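You operate a simulated robot arm through the tools that you are given. There is no shell and no other tool. Be economical: measure what you need, move in short steps, check, and stop when the job is done.

You run a simulated robot arm. Do the job below in one go: nothing can be reset, and whatever is moved stays where it is left.

Task
Tilt both cradle wings as the wing card says and lock them.
Fine: set each wing before its knob goes to Lock.

Only the result counts: the job must be done as asked and must still hold three seconds after the hand-in. Knocking over, shifting, dropping, spilling or breaking anything else fails it.

Robot
A 5-joint arm with a three-finger gripper on a trunk, on a base that drives. Base frame: it is fixed to the floor where the robot stands at the start and does not move with it; the origin is under the middle of the robot, x ahead of it, y to its left, z up. Lengths are in m, angles in rad, forces in N, time in s.
With the tool pointing down near the work surface it reaches from about 0.32 to 0.66 m from the robot's upright axis, wherever it stands. Its first joint turns from -2.897 to 2.897 rad. Places, roughly: high wing of the book cradle [0.6, -0.1, 0.9]; lock knob of the high wing [0.4, 0.1, 0.8]; lock knob of the low wing [0.4, -0.4, 0.8]; low wing of the book cradle [0.6, -0.3, 0.8]. The tool tilts only in the upright plane through the base axis and itself; it spins freely about its own axis. Payload 1.37 kg.
The TCP is the grasp point between the finger pads, 0.016 m short of the fingertips. In the tool frame z runs along the fingers and y along their closing line. Largest opening 0.101 m; the body of the gripper starts 0.082 m behind the TCP.
Orientation is told as [roll, pitch, yaw] about the base's x, y, z axes, in that order, counted from this pose: with the fingers straight down and closing along the base's y, the tool's x points along the base's -x, its y along +y and its z along -z.

Tools
- The arm moves only by the tool send_rows. Its argument "series" is a list that holds one entry, the list of rows, each a list of 7 numbers: the shift along the tool's x, y, z in m, then the turn, a rotation vector about the tool's x, y, z in rad, then the gripper command, from -1 (shut) to 1 (fully open), values between in proportion. In form: [[[dx, dy, dz, wx, wy, wz, jaw], ...]]. A call has 1 to 12 rows; each row shifts and turns the commanded pose from where the row before left it, along the tool's axes as they then stand. Each row takes 0.2 s and may step no farther than 0.05 m and 0.15 rad from the row before; otherwise, or with a gripper value out of range, the whole call is refused. Where a pose cannot be reached the arm comes as near as it can. A force on the tool above 70 N (or 10 N above the force at the start of the call, whichever is more), or a blocked arm, ends the call early, and 0.2 s more pass. Each finger travels about 0.045 m/s and halts on what it meets, pressing with about 21 N; the grip force reading is that of the motor and also rises with nothing between the fingers. The clock runs only during rows and for 0.2 s after the last one: add rows that do not move to give the fingers time. It gives the time, the measured TCP pose, the force on the tool (base axes), the opening and the grip force at its end, in the units of the frame above (readings bear some noise), with the torque about the TCP (base axes, N m) and any sound that the robot's microphone picked up.
- Cameras (640 x 400 px; columns grow to the right, rows downward): "scene" is now at [0.0166, 0.1212, 1.5937]; the picture's right is [-0.59, -0.81, 0.00], its down [-0.52, 0.38, -0.76] and it looks along [0.62, -0.45, -0.65] (base axes); focal length 274 px, centre (320, 200). "wrist" rides on the gripper at [0.072, 0.02, -0.104] in the tool frame; the picture's right is [-0.26, 0.96, 0.00], its down [-0.76, -0.21, -0.62] and it looks along [-0.60, -0.16, 0.78] (tool axes); focal length 265 px, centre (320, 200).
- capture(camera): a new picture of that camera. The clock stands still meanwhile.
- raise_lower(by): slides the trunk up (or, below 0, down) by that many m; the arm and the scene camera ride with it, the base frame stays. It gives what a move gives, with no picture.
- steer(legs): drives the robot by 1 to 6 legs, each [ahead, left, turn to the left] in m, m and rad, along the robot's own axes; the way and the turn of a leg run together, so that a leg with both is an arc; at most 1.5 m and 3.142 rad a leg. The arm and the cameras ride along, it lands a little off, and it stops where it bumps. It gives what a move gives.
- aim_head(pan, tilt): turns the head with the scene camera to pan (to the left, within 2.705 rad either way) and tilt (down, from -0.506 to 1.204), counted from straight ahead of the robot. It gives what a move gives.
- pixel_to_xyz(camera, pixels): there is no depth. For up to 12 entries [column, row, z] of the newest picture of that camera ("zoom" is the newest enlarged one), the place [x, y] in the base frame at which the ray of that pixel passes the height z, good to about 0.002 m, but the place of the scene camera against the robot may be out by one fixed shift of up to 0.018 m in any direction. The clock stands still meanwhile.
- enlarge(camera, box): a new picture of the part [left, top, right, bottom] of that camera's present view, enlarged. The clock stands still meanwhile.
- job_done(): hands the job in; it is judged then, once.

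Work in short steps. Measure before you move; look again where a grasp or a placing could have gone wrong, and mend it. You have 80 turns and 52 pictures in all, those below and enlarged ones among them. Open the gripper and draw the arm clear of the work before you hand the job in, unless the task says otherwise; then end with one line.

The tools are called after "Emit:" by a JSON object that holds its "fn" and its "kwargs". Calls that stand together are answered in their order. send_rows: Moves the arm, as the interface text tells. Its arguments: {"type":"object","properties":{"series":{"type":"array"}},"required":["series"]} The other tools are called the same way: raise_lower (by) slides the trunk up or down; steer (legs) drives the base; aim_head (pan, tilt) turns the head that bears the scene camera; capture (camera) takes a picture; pixel_to_xyz (camera, pixels) gives the place at which the rays of pixels pass given heights; enlarge (camera, box) takes an enlarged picture of a part of a camera's view; job_done () hands the job in.

At the start:

```text
clock: 0.0
eef_pos: [0.3772, -0.2163, 1.2886]
tcp_rot: [0.0, 0.001, 0.001]
force: [0.5, 0.7, 0.8]
moment: [-0.01, 0.0, -0.01]
width: 0.1005
finger_force: 0.0
trunk travel left (down, up): [-0.525, 0.065]
robot x, y, heading: [0.0038, -0.0038, -0.002]
head pan, tilt: [-0.628, 0.702]
```

scene: 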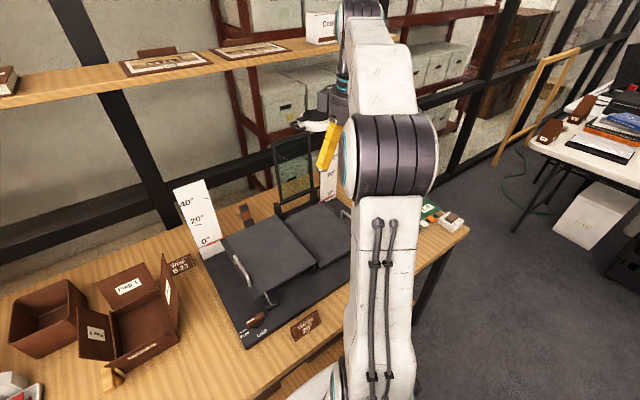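
wrist: 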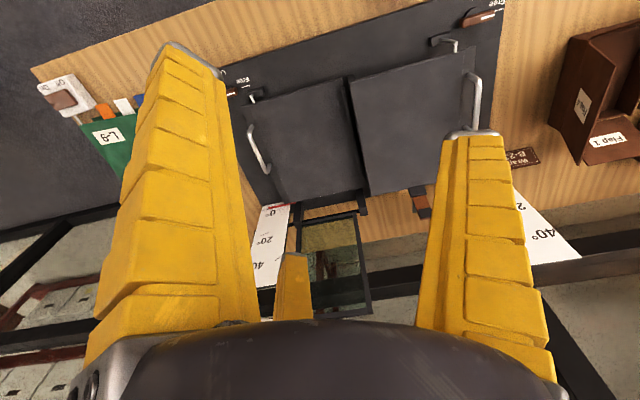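

The scene shows a cradle with cards near (305,325) and (180,265). I enlarge the cards and the cradle to read them.

Emit:
{"fn": "enlarge", "kwargs": {"camera": "scene", "box": [160, 170, 360, 350]}}

Emit:
{"fn": "enlarge", "kwargs": {"camera": "wrist", "box": [220, 0, 540, 200]}}

```text
2.22 times, centred on (260, 260) of scene
```

zoom: 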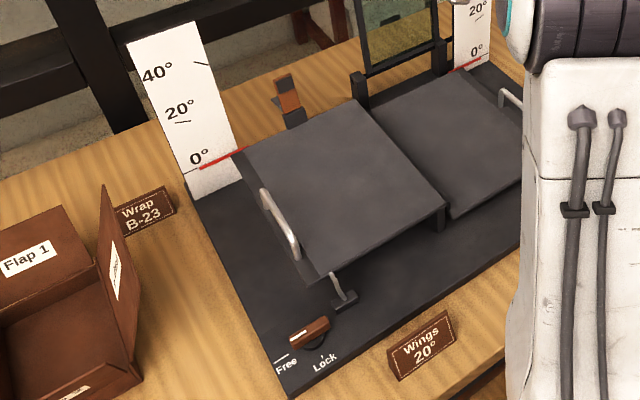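

```text
2.00 times, centred on (380, 100) of wrist
```

zoom: 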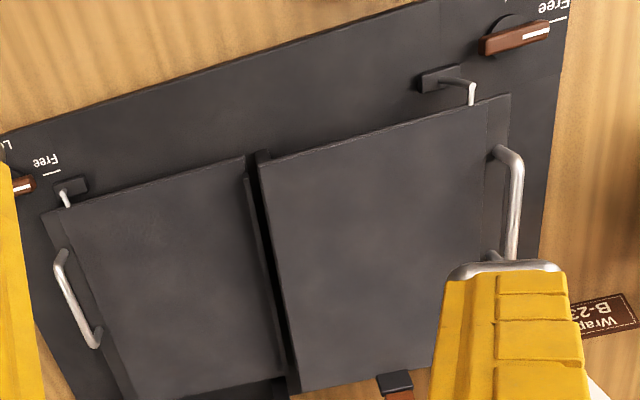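

The card reads "Wings 20°". Now I locate cradle features from the wrist zoom at several heights.

Emit:
{"fn": "pixel_to_xyz", "kwargs": {"camera": "zoom", "pixels": [[515, 38, 0.8], [515, 38, 0.77], [508, 155, 0.9], [508, 155, 0.87], [492, 255, 0.87], [62, 255, 0.82], [95, 345, 0.82], [480, 108, 0.87], [265, 165, 0.87], [20, 185, 0.8], [550, 10, 0.77], [5, 135, 0.77]]}}

Emit:
{"fn": "pixel_to_xyz", "kwargs": {"camera": "scene", "pixels": [[258, 318, 0.8], [258, 318, 0.77], [243, 283, 0.9], [253, 311, 0.77], [233, 255, 0.87], [253, 285, 0.87], [247, 347, 0.77], [259, 295, 0.87], [195, 250, 0.77], [200, 245, 0.85], [241, 236, 0.87], [241, 236, 0.85]]}}

```text
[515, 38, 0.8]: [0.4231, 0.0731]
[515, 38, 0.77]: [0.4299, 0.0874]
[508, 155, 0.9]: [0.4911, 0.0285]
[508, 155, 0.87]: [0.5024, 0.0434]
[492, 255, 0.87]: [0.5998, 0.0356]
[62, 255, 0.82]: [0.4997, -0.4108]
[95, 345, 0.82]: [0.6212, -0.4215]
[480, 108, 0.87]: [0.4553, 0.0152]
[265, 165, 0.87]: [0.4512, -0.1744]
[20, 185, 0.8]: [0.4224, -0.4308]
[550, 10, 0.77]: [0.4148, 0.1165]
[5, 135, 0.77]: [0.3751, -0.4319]
```

```text
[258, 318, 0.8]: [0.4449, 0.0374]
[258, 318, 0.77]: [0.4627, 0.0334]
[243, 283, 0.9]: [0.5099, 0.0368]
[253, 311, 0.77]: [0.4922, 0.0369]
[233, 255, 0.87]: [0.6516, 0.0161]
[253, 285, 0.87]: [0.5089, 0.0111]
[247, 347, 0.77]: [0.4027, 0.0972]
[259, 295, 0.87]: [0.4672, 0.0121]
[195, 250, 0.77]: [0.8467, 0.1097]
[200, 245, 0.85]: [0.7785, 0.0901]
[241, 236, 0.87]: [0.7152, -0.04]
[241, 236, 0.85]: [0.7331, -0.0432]
```

The cradle is nearly aligned with the base axes: high-wing handle along x at y≈0.03, low-wing handle at y≈-0.42, knobs near x≈0.42. I move the wrist over the high side for a closer view.

Emit:
{"fn": "send_rows", "kwargs": {"series": [[[0, 0.045, 0.02, 0, 0, 0, 1], [0, 0.045, 0.02, 0, 0, 0, 1], [0, 0.045, 0.02, 0, 0, 0, 1], [0, 0.045, 0.02, 0, 0, 0, 1], [0, 0.045, 0.02, 0, 0, 0, 1], [0, 0.045, 0.02, 0, 0, 0, 1], [0, 0, 0, 0, 0, 0, 1]]]}}

Emit:
{"fn": "capture", "kwargs": {"camera": "wrist"}}

Emit:
{"fn": "capture", "kwargs": {"camera": "scene"}}

```text
clock: 1.6
eef_pos: [0.3776, 0.055, 1.167]
tcp_rot: [0.0, -0.001, 0.001]
force: [0.2, -0.5, 0.2]
moment: [0.01, 0.0, -0.02]
width: 0.1005
finger_force: 0.1
trunk travel left (down, up): [-0.525, 0.065]
robot x, y, heading: [0.0014, -0.0005, 0.0]
head pan, tilt: [-0.628, 0.702]
```

```text
47 pictures are left
```

wrist: 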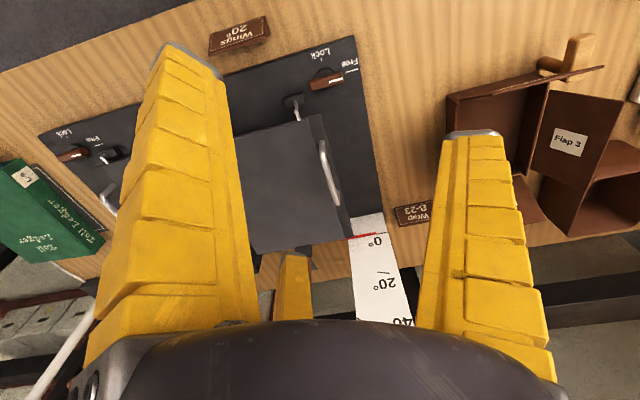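

```text
46 pictures are left
```

scene: 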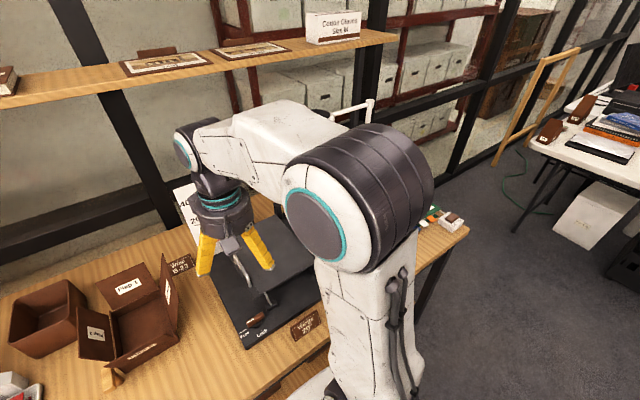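

The high knob is at (325,80) pointing to Free, the handle at (328,170). I enlarge the view.

Emit:
{"fn": "enlarge", "kwargs": {"camera": "wrist", "box": [220, 30, 440, 330]}}

Emit:
{"fn": "pixel_to_xyz", "kwargs": {"camera": "wrist", "pixels": [[325, 80, 0.8], [325, 80, 0.77], [321, 145, 0.87], [337, 205, 0.87], [328, 172, 0.9], [328, 172, 0.87], [318, 118, 0.87], [352, 235, 0.85], [383, 232, 0.85], [355, 38, 0.77], [293, 100, 0.8], [380, 212, 0.77]]}}

```text
1.33 times, centred on (330, 180) of wrist
```

zoom: 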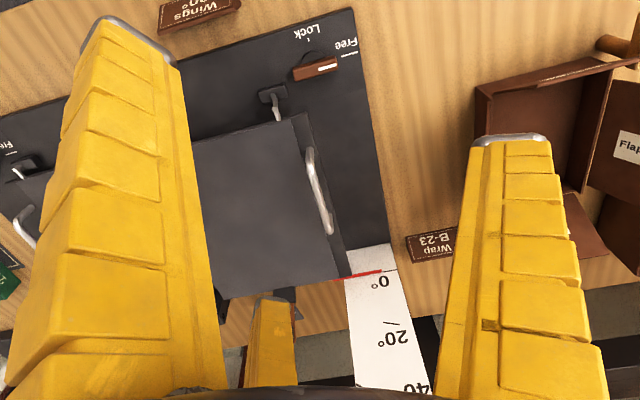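

```text
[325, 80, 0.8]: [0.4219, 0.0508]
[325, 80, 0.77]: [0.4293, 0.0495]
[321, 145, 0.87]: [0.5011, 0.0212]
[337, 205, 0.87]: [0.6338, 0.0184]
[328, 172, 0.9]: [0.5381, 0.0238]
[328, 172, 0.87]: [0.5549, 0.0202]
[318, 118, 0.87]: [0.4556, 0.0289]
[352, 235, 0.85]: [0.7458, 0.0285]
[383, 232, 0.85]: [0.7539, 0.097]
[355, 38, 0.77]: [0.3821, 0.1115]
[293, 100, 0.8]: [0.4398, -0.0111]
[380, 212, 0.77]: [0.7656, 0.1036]
```

Triangulating the two wrist views: knob top ≈ (0.412, 0.053, 0.843), handle bar x 0.485–0.61, y≈0.025, z≈0.906. I go lower and nearer for detail.

Emit:
{"fn": "send_rows", "kwargs": {"series": [[[0, 0, 0.04, 0, 0, 0, 1], [0, 0, 0.04, 0, 0, 0, 1], [0, 0, 0.04, 0, 0, 0, 1], [0, 0, 0.03, 0, 0, 0, 1], [0, 0, 0, 0, 0, 0, 1]]]}}

Emit:
{"fn": "capture", "kwargs": {"camera": "wrist"}}

```text
clock: 2.8
eef_pos: [0.3791, 0.0554, 1.0172]
tcp_rot: [0.0, 0.0, -0.001]
force: [0.2, 0.0, 0.0]
moment: [0.02, -0.02, 0.03]
width: 0.1006
finger_force: 0.0
trunk travel left (down, up): [-0.525, 0.065]
robot x, y, heading: [0.0042, 0.0023, -0.002]
head pan, tilt: [-0.628, 0.702]
```

```text
44 pictures are left
```

wrist: 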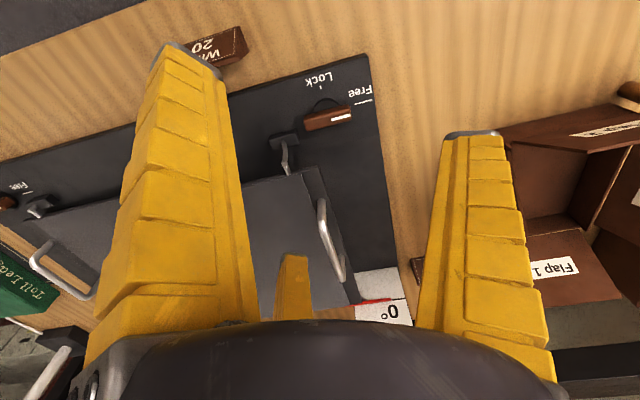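

I zoom on the handle and knob.

Emit:
{"fn": "enlarge", "kwargs": {"camera": "wrist", "box": [240, 60, 420, 330]}}

Emit:
{"fn": "enlarge", "kwargs": {"camera": "wrist", "box": [250, 70, 400, 164]}}

Emit:
{"fn": "pixel_to_xyz", "kwargs": {"camera": "wrist", "pixels": [[321, 202, 0.906], [341, 280, 0.906], [331, 240, 0.906], [328, 118, 0.843], [305, 122, 0.843], [351, 114, 0.843], [318, 95, 0.8], [372, 55, 0.78], [320, 87, 0.78], [365, 100, 0.78]]}}

```text
1.48 times, centred on (330, 195) of wrist
```

zoom: 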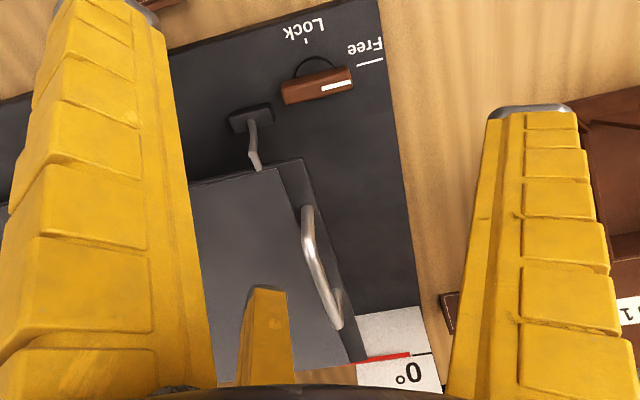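

```text
4.26 times, centred on (325, 117) of wrist
```

zoom: 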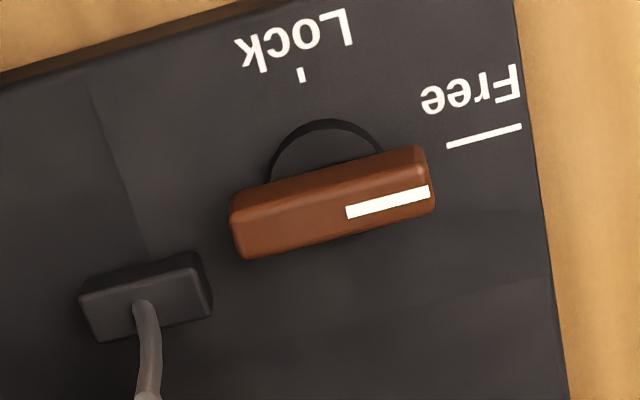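

```text
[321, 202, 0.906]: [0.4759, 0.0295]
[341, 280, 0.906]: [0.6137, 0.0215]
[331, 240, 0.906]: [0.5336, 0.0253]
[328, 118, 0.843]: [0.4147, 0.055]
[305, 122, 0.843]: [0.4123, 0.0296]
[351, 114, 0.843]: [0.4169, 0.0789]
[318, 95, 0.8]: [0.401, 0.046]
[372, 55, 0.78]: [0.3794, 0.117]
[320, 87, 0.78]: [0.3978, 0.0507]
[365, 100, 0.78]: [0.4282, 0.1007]
```

The handle is an upright U on the wing's outer edge, bar midpoint ≈(0.545, 0.0255, 0.906), cradle yaw ≈ -0.06. I move above it with the jaw half open.

Emit:
{"fn": "send_rows", "kwargs": {"series": [[[-0.04, -0.008, 0.0, 0, 0, 0.06, 0.2], [-0.04, -0.008, 0.0, 0, 0, 0, 0], [-0.04, -0.008, 0.02, 0, 0, 0, 0], [-0.04, -0.002, 0.03, 0, 0, 0, 0], [-0.005, 0, 0.02, 0, 0, 0, 0], [0, 0, 0, 0, 0, 0, 0]]]}}

Emit:
{"fn": "capture", "kwargs": {"camera": "wrist"}}

Emit:
{"fn": "enlarge", "kwargs": {"camera": "scene", "box": [160, 170, 360, 350]}}

```text
clock: 4.2
eef_pos: [0.5393, 0.0192, 0.9477]
tcp_rot: [-0.001, 0.0, -0.061]
force: [1.0, 0.3, 0.6]
moment: [-0.02, -0.04, -0.02]
width: 0.0544
finger_force: 3.0
trunk travel left (down, up): [-0.525, 0.065]
robot x, y, heading: [-0.0026, 0.003, 0.0]
head pan, tilt: [-0.628, 0.702]
```

```text
41 pictures are left
```

wrist: 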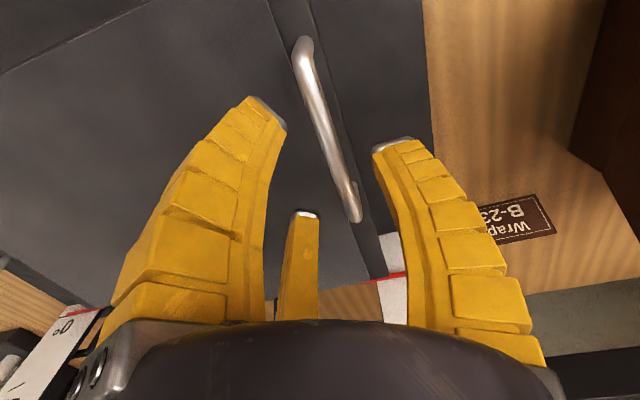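

```text
2.22 times, centred on (260, 260) of scene
```

zoom: 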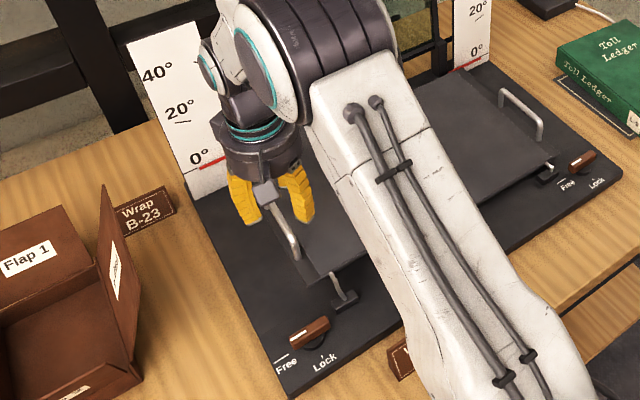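

The bar (from (303,45) to (355,215)) lies between the fingers. I check its position from this view.

Emit:
{"fn": "pixel_to_xyz", "kwargs": {"camera": "wrist", "pixels": [[303, 50, 0.906], [354, 212, 0.906], [326, 130, 0.906], [303, 50, 0.89], [354, 212, 0.89], [326, 130, 0.89], [385, 276, 0.87], [385, 276, 0.84]]}}

```text
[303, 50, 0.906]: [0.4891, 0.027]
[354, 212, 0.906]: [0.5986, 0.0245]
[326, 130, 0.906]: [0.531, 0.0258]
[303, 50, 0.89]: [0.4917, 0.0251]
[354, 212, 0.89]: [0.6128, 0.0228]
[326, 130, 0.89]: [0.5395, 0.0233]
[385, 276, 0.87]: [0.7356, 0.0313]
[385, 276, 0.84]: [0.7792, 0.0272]
```

Bar at y≈0.0255. I shift 6 mm left, descend to z≈0.908 and check force.

Emit:
{"fn": "send_rows", "kwargs": {"series": [[[0, 0.006, 0.01, 0, 0, 0, 0], [0, 0, 0.015, 0, 0, 0, 0], [0, 0, 0.015, 0, 0, 0, 0], [0, 0, 0, 0, 0, 0, 0]]]}}

Emit:
{"fn": "capture", "kwargs": {"camera": "wrist"}}

```text
clock: 5.2
eef_pos: [0.5414, 0.0268, 0.907]
tcp_rot: [0.0, 0.0, -0.061]
force: [0.2, -0.4, 0.4]
moment: [0.01, 0.02, -0.02]
width: 0.0542
finger_force: 2.8
trunk travel left (down, up): [-0.525, 0.065]
robot x, y, heading: [-0.0, -0.0002, 0.001]
head pan, tilt: [-0.628, 0.702]
```

```text
39 pictures are left
```

wrist: 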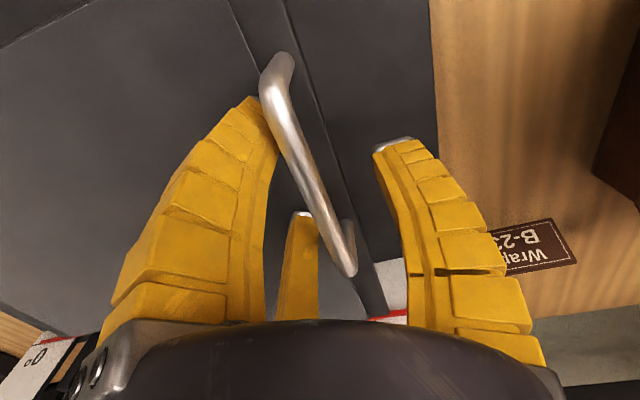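

The bar is between the fingers and above the tips. I close gently and read the width.

Emit:
{"fn": "send_rows", "kwargs": {"series": [[[0, 0, 0, 0, 0, 0, -0.5], [0, 0, 0, 0, 0, 0, -1], [0, 0, 0, 0, 0, 0, -1], [0, 0, 0, 0, 0, 0, -1], [0, 0, 0, 0, 0, 0, -1]]]}}

Emit:
{"fn": "capture", "kwargs": {"camera": "wrist"}}

```text
clock: 6.4
eef_pos: [0.5412, 0.024, 0.9079]
tcp_rot: [0.001, 0.003, -0.063]
force: [-4.0, -12.6, -3.8]
moment: [0.26, -0.06, 0.26]
width: 0.0026
finger_force: 21.2
trunk travel left (down, up): [-0.525, 0.065]
robot x, y, heading: [-0.0003, -0.0009, -0.002]
head pan, tilt: [-0.628, 0.702]
```

```text
38 pictures are left
```

wrist: 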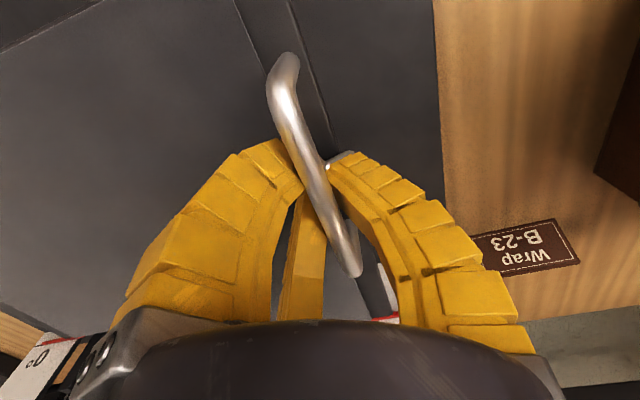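

Width reads only 2.6 mm with a side force of 12.6 N; I zoom to see where the bar sits relative to the pads.

Emit:
{"fn": "enlarge", "kwargs": {"camera": "wrist", "box": [230, 50, 400, 290]}}

Emit:
{"fn": "enlarge", "kwargs": {"camera": "scene", "box": [200, 220, 290, 310]}}

```text
1.67 times, centred on (315, 170) of wrist
```

zoom: 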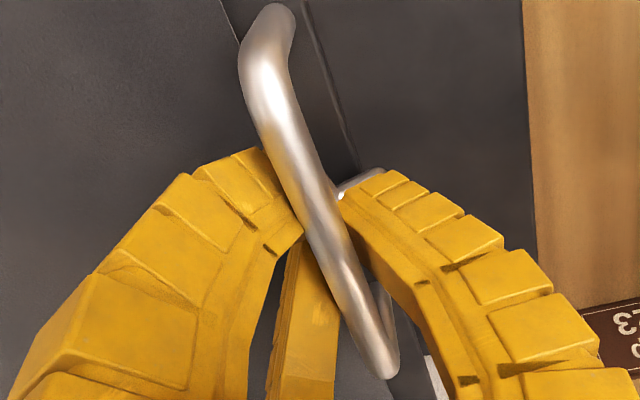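

```text
4.44 times, centred on (245, 265) of scene
```

zoom: 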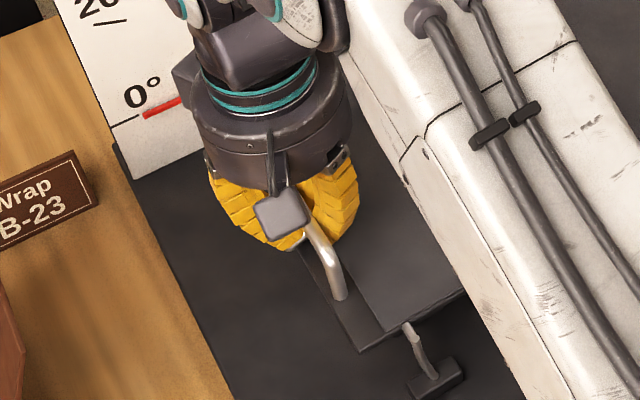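

The bar sits above the tips, so it is higher than estimated. I reopen, raise 13 mm and close again.

Emit:
{"fn": "send_rows", "kwargs": {"series": [[[0, 0, 0, 0, 0, 0, -0.2], [0, 0, 0, 0, 0, 0, 0], [0, 0, 0, 0, 0, 0, 0], [0, 0, -0.013, 0, 0, 0, 0], [0, 0, 0, 0, 0, 0, -0.5], [0, 0, 0, 0, 0, 0, -1], [0, 0, 0, 0, 0, 0, -1], [0, 0, 0, 0, 0, 0, -1], [0, 0, 0, 0, 0, 0, -1]]]}}

Emit:
{"fn": "enlarge", "kwargs": {"camera": "wrist", "box": [230, 50, 400, 290]}}

```text
clock: 8.4
eef_pos: [0.5387, 0.0228, 0.9197]
tcp_rot: [0.003, 0.005, -0.062]
force: [-10.3, -23.9, -6.8]
moment: [0.12, 0.15, 0.69]
width: 0.0107
finger_force: 27.7
trunk travel left (down, up): [-0.525, 0.065]
robot x, y, heading: [0.0023, 0.0013, -0.001]
head pan, tilt: [-0.628, 0.702]
```

```text
1.67 times, centred on (315, 170) of wrist
```

zoom: 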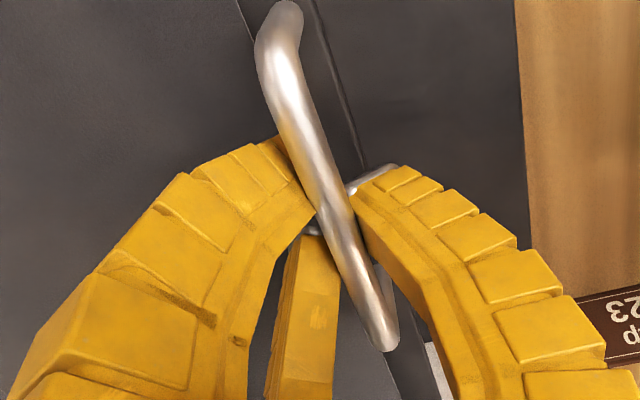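

Now the bar (10.7 mm) is gripped properly. I lift along the arc to about 10° in steps and check forces.

Emit:
{"fn": "send_rows", "kwargs": {"series": [[[0, -0.004, 0, 0, 0, 0, -1], [0, -0.003, -0.008, 0, 0, 0, -1], [0, -0.003, -0.008, 0, 0, 0, -1], [0, -0.003, -0.008, 0, 0, 0, -1], [0, -0.003, -0.008, 0, 0, 0, -1], [0, 0, 0, 0, 0, 0, -1]]]}}

Emit:
{"fn": "capture", "kwargs": {"camera": "scene"}}

Emit:
{"fn": "capture", "kwargs": {"camera": "wrist"}}

```text
clock: 9.8
eef_pos: [0.5422, 0.0085, 0.9527]
tcp_rot: [0.002, -0.001, -0.062]
force: [-5.0, -7.0, -5.5]
moment: [0.05, 0.0, 0.26]
width: 0.0063
finger_force: 28.0
trunk travel left (down, up): [-0.525, 0.065]
robot x, y, heading: [-0.0005, -0.0015, 0.001]
head pan, tilt: [-0.628, 0.702]
```

```text
34 pictures are left
```

scene: 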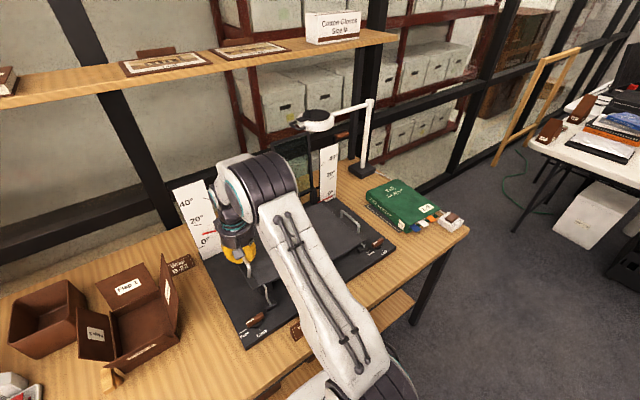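

```text
33 pictures are left
```

wrist: 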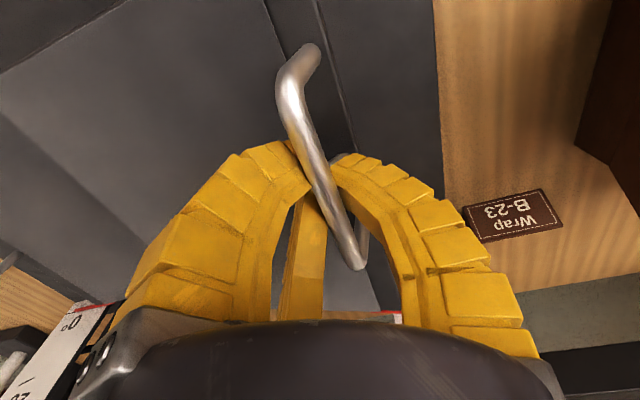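

The pointer has risen to roughly 10°, wing follows. I continue the arc toward 20°.

Emit:
{"fn": "send_rows", "kwargs": {"series": [[[0, -0.004, -0.008, 0, 0, 0, -1], [0, -0.004, -0.008, 0, 0, 0, -1], [0, -0.005, -0.008, 0, 0, 0, -1], [0, -0.004, -0.006, 0, 0, 0, -1], [0, 0, 0, 0, 0, 0, -1]]]}}

Emit:
{"fn": "enlarge", "kwargs": {"camera": "scene", "box": [165, 175, 275, 275]}}

```text
clock: 11.0
eef_pos: [0.5399, -0.0066, 0.9828]
tcp_rot: [-0.001, -0.003, -0.058]
force: [2.7, -2.8, -3.9]
moment: [-0.01, -0.14, 0.13]
width: 0.006
finger_force: 28.1
trunk travel left (down, up): [-0.525, 0.065]
robot x, y, heading: [0.0003, -0.0033, 0.0]
head pan, tilt: [-0.628, 0.702]
```

```text
4.00 times, centred on (220, 225) of scene
```

zoom: 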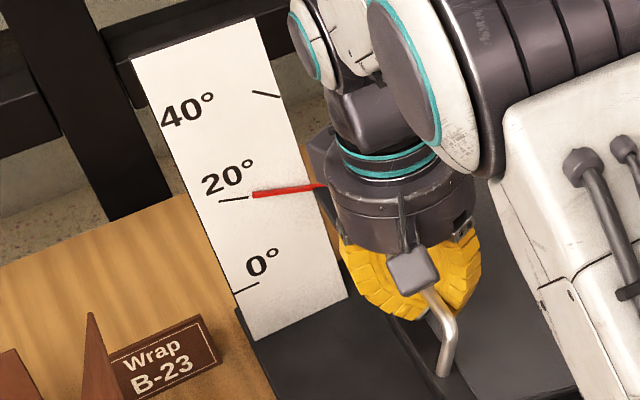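

The pointer lines up with the 20° tick. Before releasing I test whether friction holds the wing: a tiny downward motion should flip the vertical force sign.

Emit:
{"fn": "send_rows", "kwargs": {"series": [[[0, 0, 0.002, 0, 0, 0, -1], [0, 0, 0, 0, 0, 0, -1]]]}}

Emit:
{"fn": "send_rows", "kwargs": {"series": [[[0, 0.001, 0.002, 0, 0, 0, -1], [0, 0, 0, 0, 0, 0, -1]]]}}

```text
clock: 11.6
eef_pos: [0.5397, -0.006, 0.9805]
tcp_rot: [0.0, -0.001, -0.06]
force: [1.2, -0.7, -1.0]
moment: [0.02, -0.03, 0.06]
width: 0.0059
finger_force: 28.5
trunk travel left (down, up): [-0.525, 0.065]
robot x, y, heading: [0.003, -0.0, 0.001]
head pan, tilt: [-0.628, 0.702]
```

```text
clock: 12.2
eef_pos: [0.5392, -0.0058, 0.9784]
tcp_rot: [0.001, 0.001, -0.061]
force: [-0.5, -0.6, -1.0]
moment: [0.01, 0.01, 0.04]
width: 0.006
finger_force: 28.3
trunk travel left (down, up): [-0.525, 0.065]
robot x, y, heading: [-0.0022, -0.0005, 0.004]
head pan, tilt: [-0.628, 0.702]
```

The load is almost nil (about -1 N), so friction seems to carry the wing. I go back up to the 20° pose, then open and look at the pointer.

Emit:
{"fn": "send_rows", "kwargs": {"series": [[[0, -0.001, -0.004, 0, 0, 0, -1], [0, 0, 0, 0, 0, 0, -1], [0, 0, 0, 0, 0, 0, -0.7], [0, 0, 0, 0, 0, 0, -0.3], [0, 0, 0, 0, 0, 0, 0], [0, 0, 0, 0, 0, 0, 0]]]}}

Emit:
{"fn": "enlarge", "kwargs": {"camera": "scene", "box": [165, 175, 275, 275]}}

```text
clock: 13.6
eef_pos: [0.5394, -0.006, 0.9821]
tcp_rot: [0.001, 0.0, -0.058]
force: [-0.3, -0.1, 0.1]
moment: [-0.01, 0.04, -0.02]
width: 0.0542
finger_force: 3.2
trunk travel left (down, up): [-0.525, 0.065]
robot x, y, heading: [0.0009, 0.0023, 0.001]
head pan, tilt: [-0.628, 0.702]
```

```text
4.00 times, centred on (220, 225) of scene
```

zoom: 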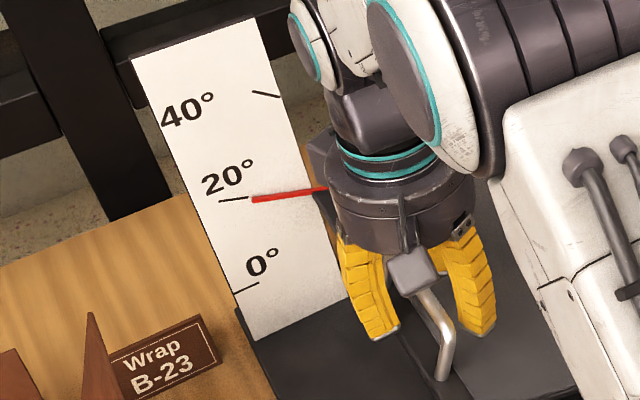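

The wing stays without the hand; pointer is within ~1° of the tick. I lift away and look from the wrist for a second reading.

Emit:
{"fn": "send_rows", "kwargs": {"series": [[[0, 0, -0.04, 0, 0, 0, 0], [0.04, 0, -0.03, 0, 0, 0, 0], [0.05, 0.01, 0, 0, 0, 0, 0], [0.05, 0.02, 0, 0, 0, 0, 0.2], [0.015, 0.02, 0, 0, 0, -0.06, 0.2], [0, 0.015, 0, 0, 0, 0, 0.2], [0, 0, 0, 0, 0, 0, 0.2]]]}}

Emit:
{"fn": "capture", "kwargs": {"camera": "wrist"}}

Emit:
{"fn": "enlarge", "kwargs": {"camera": "scene", "box": [165, 175, 275, 275]}}

```text
refused: row 3 steps farther than a row can; nothing moved
```

```text
30 pictures are left
```

wrist: 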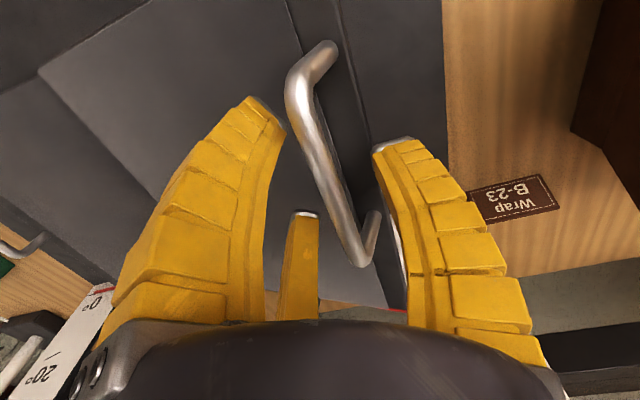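

```text
4.00 times, centred on (220, 225) of scene
```

zoom: 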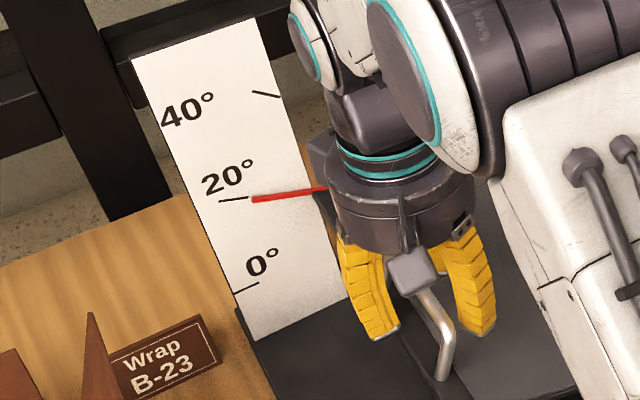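

A row was too long; I resend with shorter steps (up first, then back toward the knob side).

Emit:
{"fn": "send_rows", "kwargs": {"series": [[[0, 0, -0.04, 0, 0, 0, 0], [0.03, 0, -0.035, 0, 0, 0, 0], [0.045, 0.01, 0, 0, 0, 0, 0], [0.045, 0.02, 0, 0, 0, 0, 0.2], [0.035, 0.02, 0, 0, 0, -0.06, 0.2], [0, 0.015, 0, 0, 0, 0, 0.2], [0, 0, 0, 0, 0, 0, 0.2]]]}}

Emit:
{"fn": "capture", "kwargs": {"camera": "wrist"}}

Emit:
{"fn": "enlarge", "kwargs": {"camera": "scene", "box": [165, 175, 275, 275]}}

```text
clock: 15.2
eef_pos: [0.3883, 0.069, 1.0576]
tcp_rot: [-0.001, 0.0, 0.001]
force: [0.4, 0.3, -0.2]
moment: [0.02, 0.01, 0.02]
width: 0.0642
finger_force: 2.9
trunk travel left (down, up): [-0.525, 0.065]
robot x, y, heading: [0.0013, -0.0012, 0.003]
head pan, tilt: [-0.628, 0.702]
```

```text
28 pictures are left
```

wrist: 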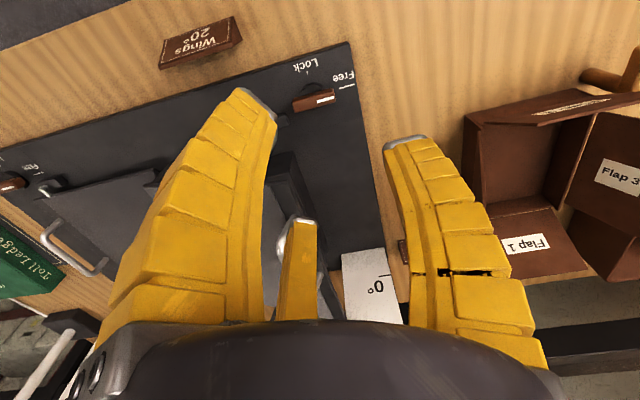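

```text
4.00 times, centred on (220, 225) of scene
```

zoom: 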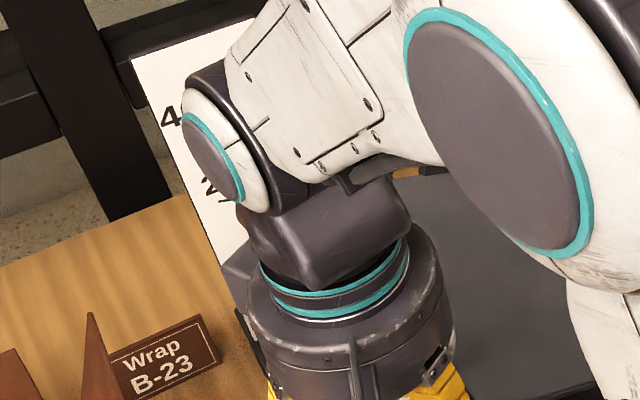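

High scale is hidden now; I'll check it once the arm is at the low side. I move across to above the low wing handle.

Emit:
{"fn": "send_rows", "kwargs": {"series": [[[0, -0.03, -0.03, 0, 0, 0, 0.2], [0, -0.045, -0.01, 0, 0, 0, 0.2], [0, -0.045, 0, 0, 0, 0, 0.2], [0, -0.045, 0, 0, 0, 0, 0.2], [0, -0.045, 0, 0, 0, 0, 0.2], [0, -0.045, 0, 0, 0, 0, 0.2], [0, -0.045, 0, 0, 0, 0, 0.2], [0, -0.045, 0, 0, 0, 0, 0.2], [0, -0.045, 0, 0, 0, 0, 0.2], [-0.02, -0.03, 0.035, 0, 0, 0, 0.2], [-0.03, -0.03, 0.025, 0, 0, 0, 0.2], [0, 0, 0, 0, 0, 0, 0.2]]]}}

Emit:
{"fn": "capture", "kwargs": {"camera": "wrist"}}

Emit:
{"fn": "enlarge", "kwargs": {"camera": "scene", "box": [165, 175, 275, 275]}}

```text
refused: row 10 steps farther than a row can; nothing moved
```

```text
26 pictures are left
```

wrist: 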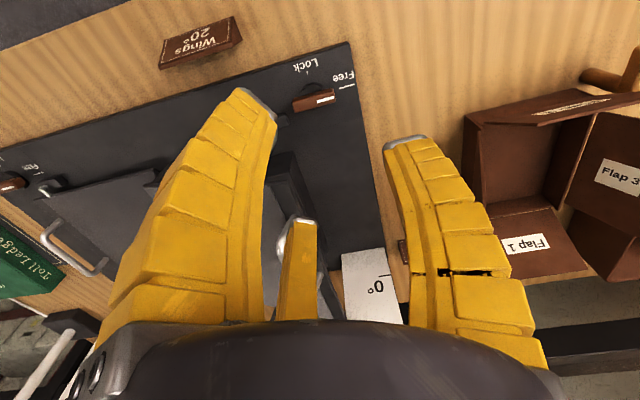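

```text
4.00 times, centred on (220, 225) of scene
```

zoom: 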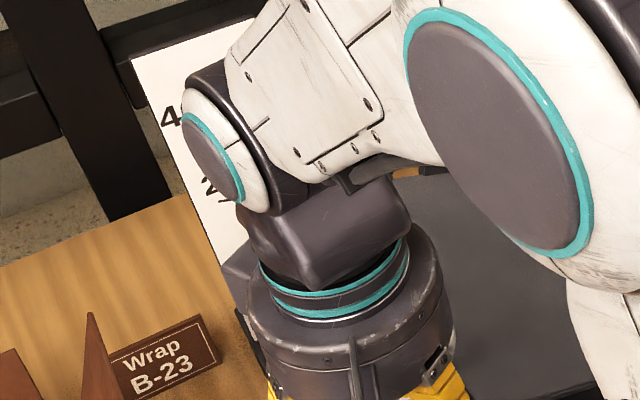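

Row 10 exceeded the step limit; I resend with conservative steps and take pictures only afterwards.

Emit:
{"fn": "send_rows", "kwargs": {"series": [[[0, -0.03, -0.03, 0, 0, 0, 0.2], [0, -0.045, -0.01, 0, 0, 0, 0.2], [0, -0.045, 0, 0, 0, 0, 0.2], [0, -0.045, 0, 0, 0, 0, 0.2], [0, -0.045, 0, 0, 0, 0, 0.2], [0, -0.045, 0, 0, 0, 0, 0.2], [0, -0.045, 0, 0, 0, 0, 0.2], [0, -0.045, 0, 0, 0, 0, 0.2], [0, -0.045, 0, 0, 0, 0, 0.2], [-0.02, -0.03, 0.03, 0, 0, 0, 0.2], [-0.025, -0.03, 0.025, 0, 0, 0, 0.2], [0, 0, 0, 0, 0, 0, 0.2]]]}}

```text
clock: 17.8
eef_pos: [0.434, -0.3807, 1.0427]
tcp_rot: [0.001, -0.002, 0.0]
force: [0.1, 0.4, -0.1]
moment: [-0.02, 0.03, -0.03]
width: 0.0639
finger_force: 2.6
trunk travel left (down, up): [-0.525, 0.065]
robot x, y, heading: [0.0023, -0.001, 0.003]
head pan, tilt: [-0.628, 0.702]
```

The arm is now over the low side; I take a wrist picture and zoom on the high scale.

Emit:
{"fn": "capture", "kwargs": {"camera": "wrist"}}

Emit:
{"fn": "enlarge", "kwargs": {"camera": "scene", "box": [170, 180, 240, 270]}}

```text
24 pictures are left
```

wrist: 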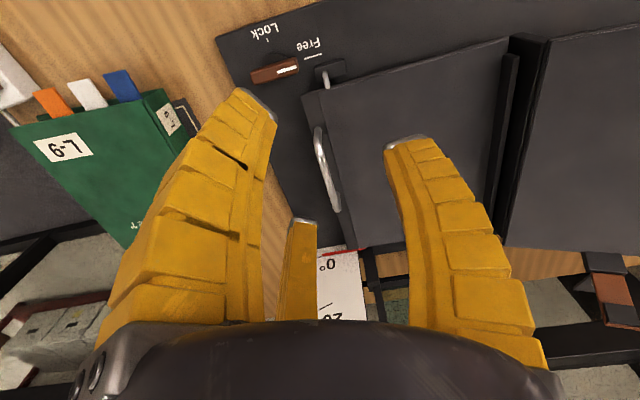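

```text
4.44 times, centred on (205, 225) of scene
```

zoom: 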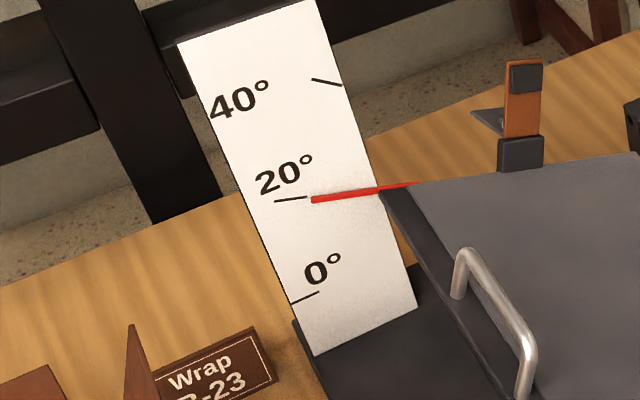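

The high pointer reads ≈19–19.5°. Now I locate the low handle: near end (319,130), far end (337,208).

Emit:
{"fn": "pixel_to_xyz", "kwargs": {"camera": "wrist", "pixels": [[319, 132, 0.88], [319, 132, 0.85], [337, 206, 0.88], [337, 206, 0.85], [326, 168, 0.88], [326, 168, 0.85], [274, 70, 0.84], [250, 76, 0.84], [299, 64, 0.84]]}}

```text
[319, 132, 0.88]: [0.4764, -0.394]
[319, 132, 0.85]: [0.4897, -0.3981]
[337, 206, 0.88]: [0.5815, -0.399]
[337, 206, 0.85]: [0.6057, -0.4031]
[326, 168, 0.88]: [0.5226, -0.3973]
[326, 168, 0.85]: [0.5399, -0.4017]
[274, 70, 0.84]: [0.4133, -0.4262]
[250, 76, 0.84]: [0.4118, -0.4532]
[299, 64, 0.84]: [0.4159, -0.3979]
```

Triangulated low bar: near end (0.487,-0.397,0.856), mid y≈-0.401. Because of reach I'll grip at x≈0.515; approaching to above first.

Emit:
{"fn": "send_rows", "kwargs": {"series": [[[-0.03, -0.008, 0.02, 0, 0, 0.06, 0.1], [-0.03, -0.008, 0.02, 0, 0, 0, 0], [-0.022, -0.004, 0.03, 0, 0, 0, 0], [0, 0, 0.03, 0, 0, 0, 0], [0, 0, 0.03, 0, 0, 0, 0], [0, 0, 0, 0, 0, 0, 0]]]}}

Emit:
{"fn": "capture", "kwargs": {"camera": "wrist"}}

```text
clock: 19.2
eef_pos: [0.5082, -0.3961, 0.9114]
tcp_rot: [0.0, -0.001, -0.059]
force: [-0.2, 0.3, 0.2]
moment: [0.04, 0.02, -0.04]
width: 0.0544
finger_force: 2.4
out of reach, approached as far as the arm can: row 3
trunk travel left (down, up): [-0.525, 0.065]
robot x, y, heading: [-0.002, 0.0011, 0.001]
head pan, tilt: [-0.628, 0.702]
```

```text
22 pictures are left
```

wrist: 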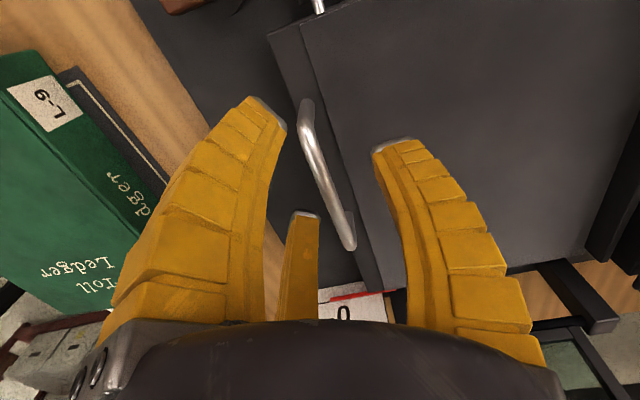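

The arm was nearly at its reach but landed at x=0.508, and the bar (300,105)–(350,245) is between the fingers. I verify its location from here.

Emit:
{"fn": "pixel_to_xyz", "kwargs": {"camera": "wrist", "pixels": [[304, 108, 0.87], [350, 240, 0.87], [318, 150, 0.87], [304, 108, 0.85], [350, 240, 0.85], [318, 150, 0.85]]}}

```text
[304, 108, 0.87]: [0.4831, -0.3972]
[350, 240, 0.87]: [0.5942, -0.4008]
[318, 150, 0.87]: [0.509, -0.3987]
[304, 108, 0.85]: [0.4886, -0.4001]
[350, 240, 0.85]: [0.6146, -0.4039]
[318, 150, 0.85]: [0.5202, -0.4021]
```

Bar at y≈-0.399. I descend to z≈0.872 and close.

Emit:
{"fn": "send_rows", "kwargs": {"series": [[[0, -0.003, 0.015, 0, 0, 0, 0], [0, 0, 0.015, 0, 0, 0, 0], [0, 0, 0.009, 0, 0, 0, 0], [0, 0, 0, 0, 0, 0, 0], [0, 0, 0, 0, 0, 0, -0.5], [0, 0, 0, 0, 0, 0, -1], [0, 0, 0, 0, 0, 0, -1], [0, 0, 0, 0, 0, 0, -1], [0, 0, 0, 0, 0, 0, -1]]]}}

Emit:
{"fn": "enlarge", "kwargs": {"camera": "wrist", "box": [230, 50, 400, 290]}}

```text
clock: 21.2
eef_pos: [0.5071, -0.4049, 0.8718]
tcp_rot: [-0.001, -0.006, -0.06]
force: [0.3, -19.4, -1.3]
moment: [-0.21, 0.23, 0.51]
width: 0.0057
finger_force: 28.3
trunk travel left (down, up): [-0.525, 0.065]
robot x, y, heading: [0.0009, -0.0005, -0.005]
head pan, tilt: [-0.628, 0.702]
```

```text
1.67 times, centred on (315, 170) of wrist
```

zoom: 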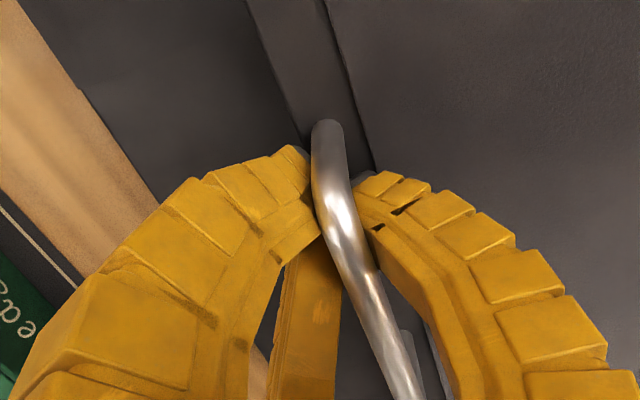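

Gripped as before. I relieve the side force and lift along the mirrored arc (y increasing) in two stages.

Emit:
{"fn": "send_rows", "kwargs": {"series": [[[0, -0.004, 0, 0, 0, 0, -1], [0, 0.003, -0.008, 0, 0, 0, -1], [0, 0.003, -0.008, 0, 0, 0, -1], [0, 0.003, -0.008, 0, 0, 0, -1], [0, 0.003, -0.008, 0, 0, 0, -1], [0, 0.004, -0.008, 0, 0, 0, -1], [0, 0.004, -0.008, 0, 0, 0, -1], [0, 0, 0, 0, 0, 0, -1]]]}}

Emit:
{"fn": "capture", "kwargs": {"camera": "scene"}}

```text
clock: 23.0
eef_pos: [0.5097, -0.39, 0.9209]
tcp_rot: [-0.004, -0.006, -0.061]
force: [8.6, -24.0, 2.1]
moment: [-1.3, 0.29, 1.15]
width: 0.0068
finger_force: 27.7
trunk travel left (down, up): [-0.525, 0.065]
robot x, y, heading: [-0.0002, -0.0032, 0.002]
head pan, tilt: [-0.628, 0.702]
```

```text
20 pictures are left
```

scene: 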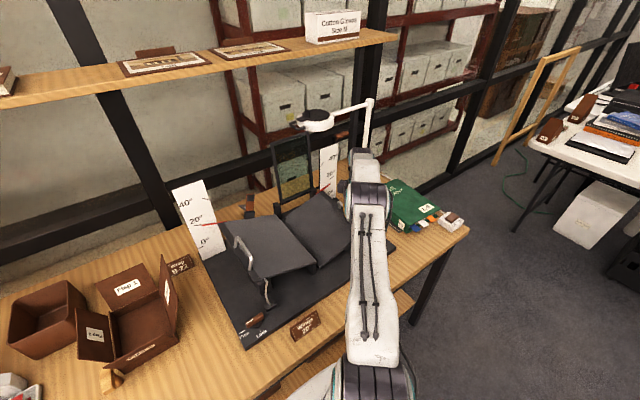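

Wing follows; low pointer visible near (327,187). I zoom on that scale.

Emit:
{"fn": "enlarge", "kwargs": {"camera": "scene", "box": [300, 140, 360, 210]}}

```text
5.71 times, centred on (330, 175) of scene
```

zoom: 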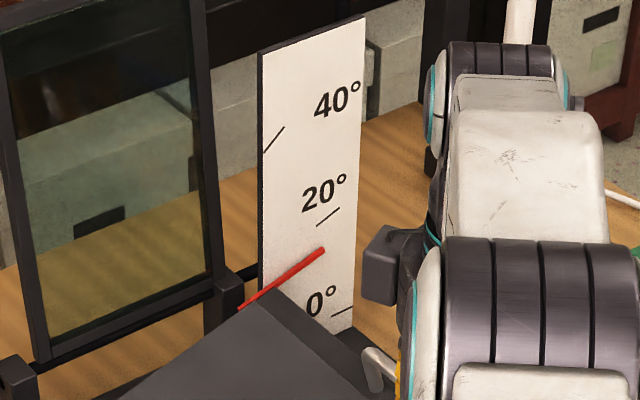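

The low pointer reads about 14°. I raise another ~6° with less inward shift, since the side force shows I'm ahead in y.

Emit:
{"fn": "send_rows", "kwargs": {"series": [[[0, 0.001, -0.006, 0, 0, 0, -1], [0, 0.002, -0.006, 0, 0, 0, -1], [0, 0.002, -0.006, 0, 0, 0, -1], [0, 0.001, -0.005, 0, 0, 0, -1], [0, 0, 0, 0, 0, 0, -1]]]}}

Emit:
{"fn": "enlarge", "kwargs": {"camera": "scene", "box": [300, 140, 360, 210]}}

```text
clock: 24.2
eef_pos: [0.5112, -0.3792, 0.9417]
tcp_rot: [0.0, 0.001, -0.055]
force: [10.9, -3.7, -12.5]
moment: [-2.1, -0.06, 1.76]
width: 0.0085
finger_force: 28.3
trunk travel left (down, up): [-0.525, 0.065]
robot x, y, heading: [-0.0012, -0.0013, 0.004]
head pan, tilt: [-0.628, 0.702]
```

```text
5.71 times, centred on (330, 175) of scene
```

zoom: 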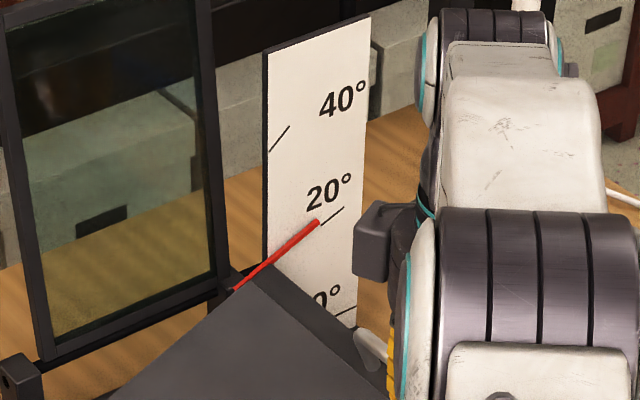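

Low pointer is about at 20° (≤1° high). I open the jaw and re-read.

Emit:
{"fn": "send_rows", "kwargs": {"series": [[[0, 0, 0, 0, 0, 0, -0.8], [0, 0, 0, 0, 0, 0, -0.4], [0, 0, 0, 0, 0, 0, 0], [0, 0, 0, 0, 0, 0, 0], [0, 0, 0, 0, 0, 0, 0]]]}}

Emit:
{"fn": "enlarge", "kwargs": {"camera": "scene", "box": [300, 140, 360, 210]}}

```text
clock: 25.4
eef_pos: [0.5078, -0.3801, 0.9439]
tcp_rot: [-0.001, 0.0, -0.062]
force: [-0.3, -0.7, 0.7]
moment: [-0.02, -0.02, -0.01]
width: 0.0544
finger_force: 3.0
trunk travel left (down, up): [-0.525, 0.065]
robot x, y, heading: [-0.0007, -0.002, -0.002]
head pan, tilt: [-0.628, 0.702]
```

```text
5.71 times, centred on (330, 175) of scene
```

zoom: 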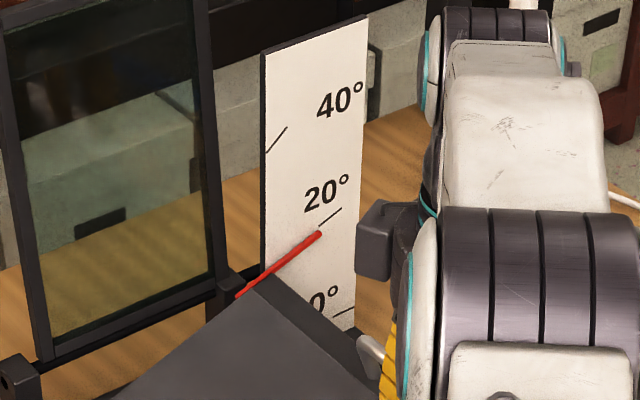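

After release the low pointer dropped to ≈17.7°. I regrasp slightly lower and lift ~5° to compensate for the settling.

Emit:
{"fn": "send_rows", "kwargs": {"series": [[[0, -0.004, 0.008, 0, 0, 0, 0], [0, 0, 0, 0, 0, 0, -0.5], [0, 0, 0, 0, 0, 0, -1], [0, 0, 0, 0, 0, 0, -1], [0, 0, 0, 0, 0, 0, -1], [0, 0.002, -0.006, 0, 0, 0, -1], [0, 0.003, -0.006, 0, 0, 0, -1], [0, 0.003, -0.006, 0, 0, 0, -1], [0, 0, 0, 0, 0, 0, -1], [0, 0, 0, 0, 0, 0, -1]]]}}

Emit:
{"fn": "enlarge", "kwargs": {"camera": "scene", "box": [300, 140, 360, 210]}}

```text
clock: 27.6
eef_pos: [0.5056, -0.3775, 0.9511]
tcp_rot: [0.003, 0.0, -0.06]
force: [-21.6, -0.3, -9.6]
moment: [-1.45, 0.45, 0.89]
width: 0.0214
finger_force: 27.7
trunk travel left (down, up): [-0.525, 0.065]
robot x, y, heading: [-0.0012, 0.0008, -0.006]
head pan, tilt: [-0.628, 0.702]
```

```text
5.71 times, centred on (330, 175) of scene
```

zoom: 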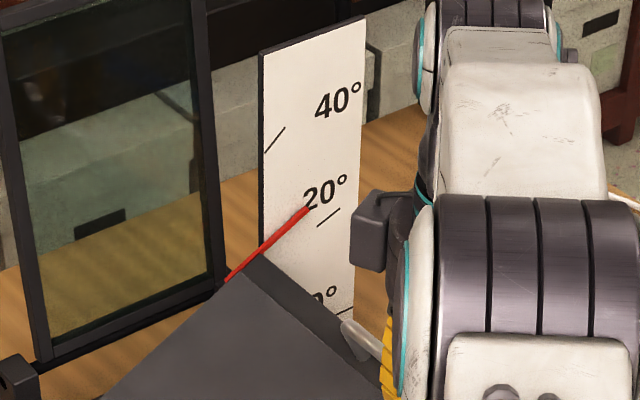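

Pointer now ≈24–25°. I lower slightly (~8 mm) and then open.

Emit:
{"fn": "send_rows", "kwargs": {"series": [[[0, -0.002, 0.004, 0, 0, 0, -1], [0, -0.002, 0.004, 0, 0, 0, -1], [0, 0, 0, 0, 0, 0, -1], [0, 0, 0, 0, 0, 0, -0.6], [0, 0, 0, 0, 0, 0, -0.2], [0, 0, 0, 0, 0, 0, 0], [0, 0, 0, 0, 0, 0, 0]]]}}

Emit:
{"fn": "enlarge", "kwargs": {"camera": "scene", "box": [300, 140, 360, 210]}}

```text
clock: 29.2
eef_pos: [0.5083, -0.38, 0.9457]
tcp_rot: [0.0, 0.001, -0.058]
force: [-0.9, -0.6, 0.6]
moment: [-0.01, 0.0, 0.02]
width: 0.0544
finger_force: 2.6
trunk travel left (down, up): [-0.525, 0.065]
robot x, y, heading: [-0.0009, -0.0001, 0.0]
head pan, tilt: [-0.628, 0.702]
```

```text
5.71 times, centred on (330, 175) of scene
```

zoom: 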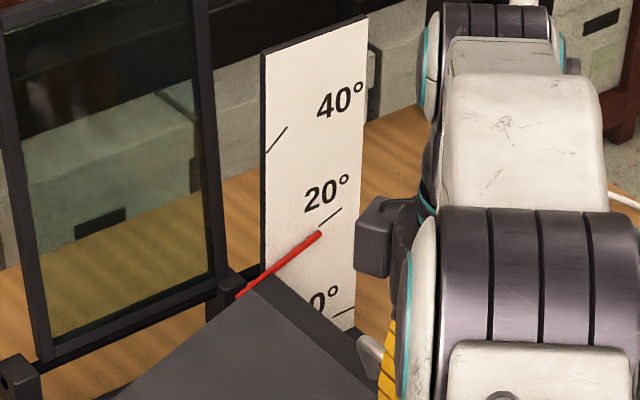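

The pointer returned to exactly the same place, perhaps a notch, perhaps parallax. I back off for a frontal wrist view of the low scale.

Emit:
{"fn": "send_rows", "kwargs": {"series": [[[0, 0, -0.04, 0, 0, 0, 0], [0.01, 0, -0.04, 0, 0, -0.06, 0], [0.035, 0, -0.03, 0, 0, 0, 0.5], [0.035, 0, -0.03, 0, 0, 0, 1], [0.035, 0, -0.03, 0, 0, 0, 1], [0.03, 0, -0.02, 0, 0, 0, 1], [0, 0, 0, 0, 0, 0, 1]]]}}

Emit:
{"fn": "enlarge", "kwargs": {"camera": "wrist", "box": [250, 180, 410, 320]}}

Emit:
{"fn": "enlarge", "kwargs": {"camera": "scene", "box": [300, 140, 360, 210]}}

```text
clock: 30.8
eef_pos: [0.3641, -0.3786, 1.1345]
tcp_rot: [-0.001, -0.001, 0.0]
force: [-0.8, 0.8, 0.1]
moment: [0.0, -0.01, -0.02]
width: 0.1007
finger_force: 0.0
trunk travel left (down, up): [-0.525, 0.065]
robot x, y, heading: [-0.0012, -0.0003, 0.001]
head pan, tilt: [-0.628, 0.702]
```

```text
2.86 times, centred on (330, 250) of wrist
```

zoom: 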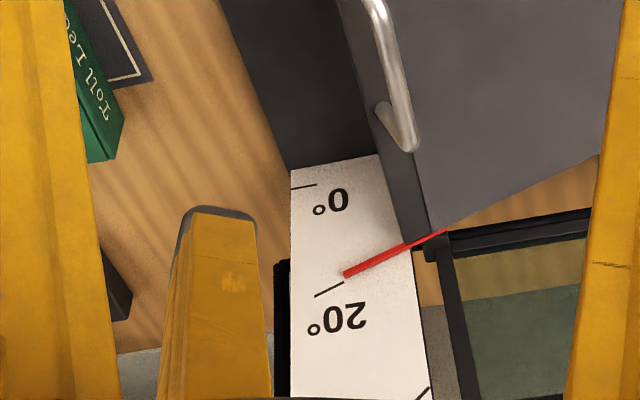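

```text
5.71 times, centred on (330, 175) of scene
```

zoom: 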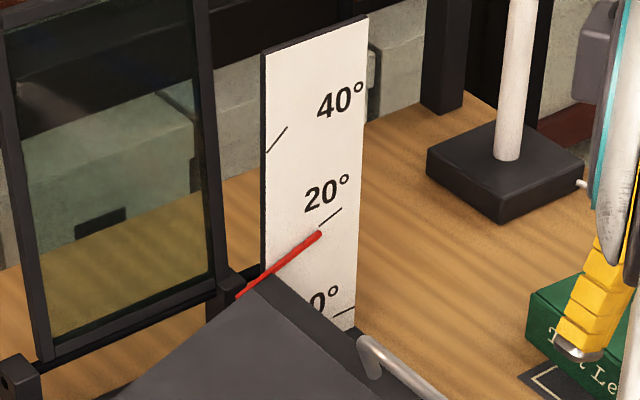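

From the front the low pointer is ~1.5–2° short of 20°. To reach the bar's middle for cleaner handling, I drive the robot 0.2 m right (arm is high and clear).

Emit:
{"fn": "steer", "kwargs": {"legs": [[0, -0.2, 0]]}}

```text
clock: 32.4
eef_pos: [0.3644, -0.5799, 1.1332]
tcp_rot: [0.001, 0.0, -0.002]
force: [-0.6, 0.2, -0.2]
moment: [0.01, 0.01, -0.01]
width: 0.1007
finger_force: 0.0
trunk travel left (down, up): [-0.525, 0.065]
robot x, y, heading: [0.0052, -0.1975, 0.005]
head pan, tilt: [-0.628, 0.702]
```

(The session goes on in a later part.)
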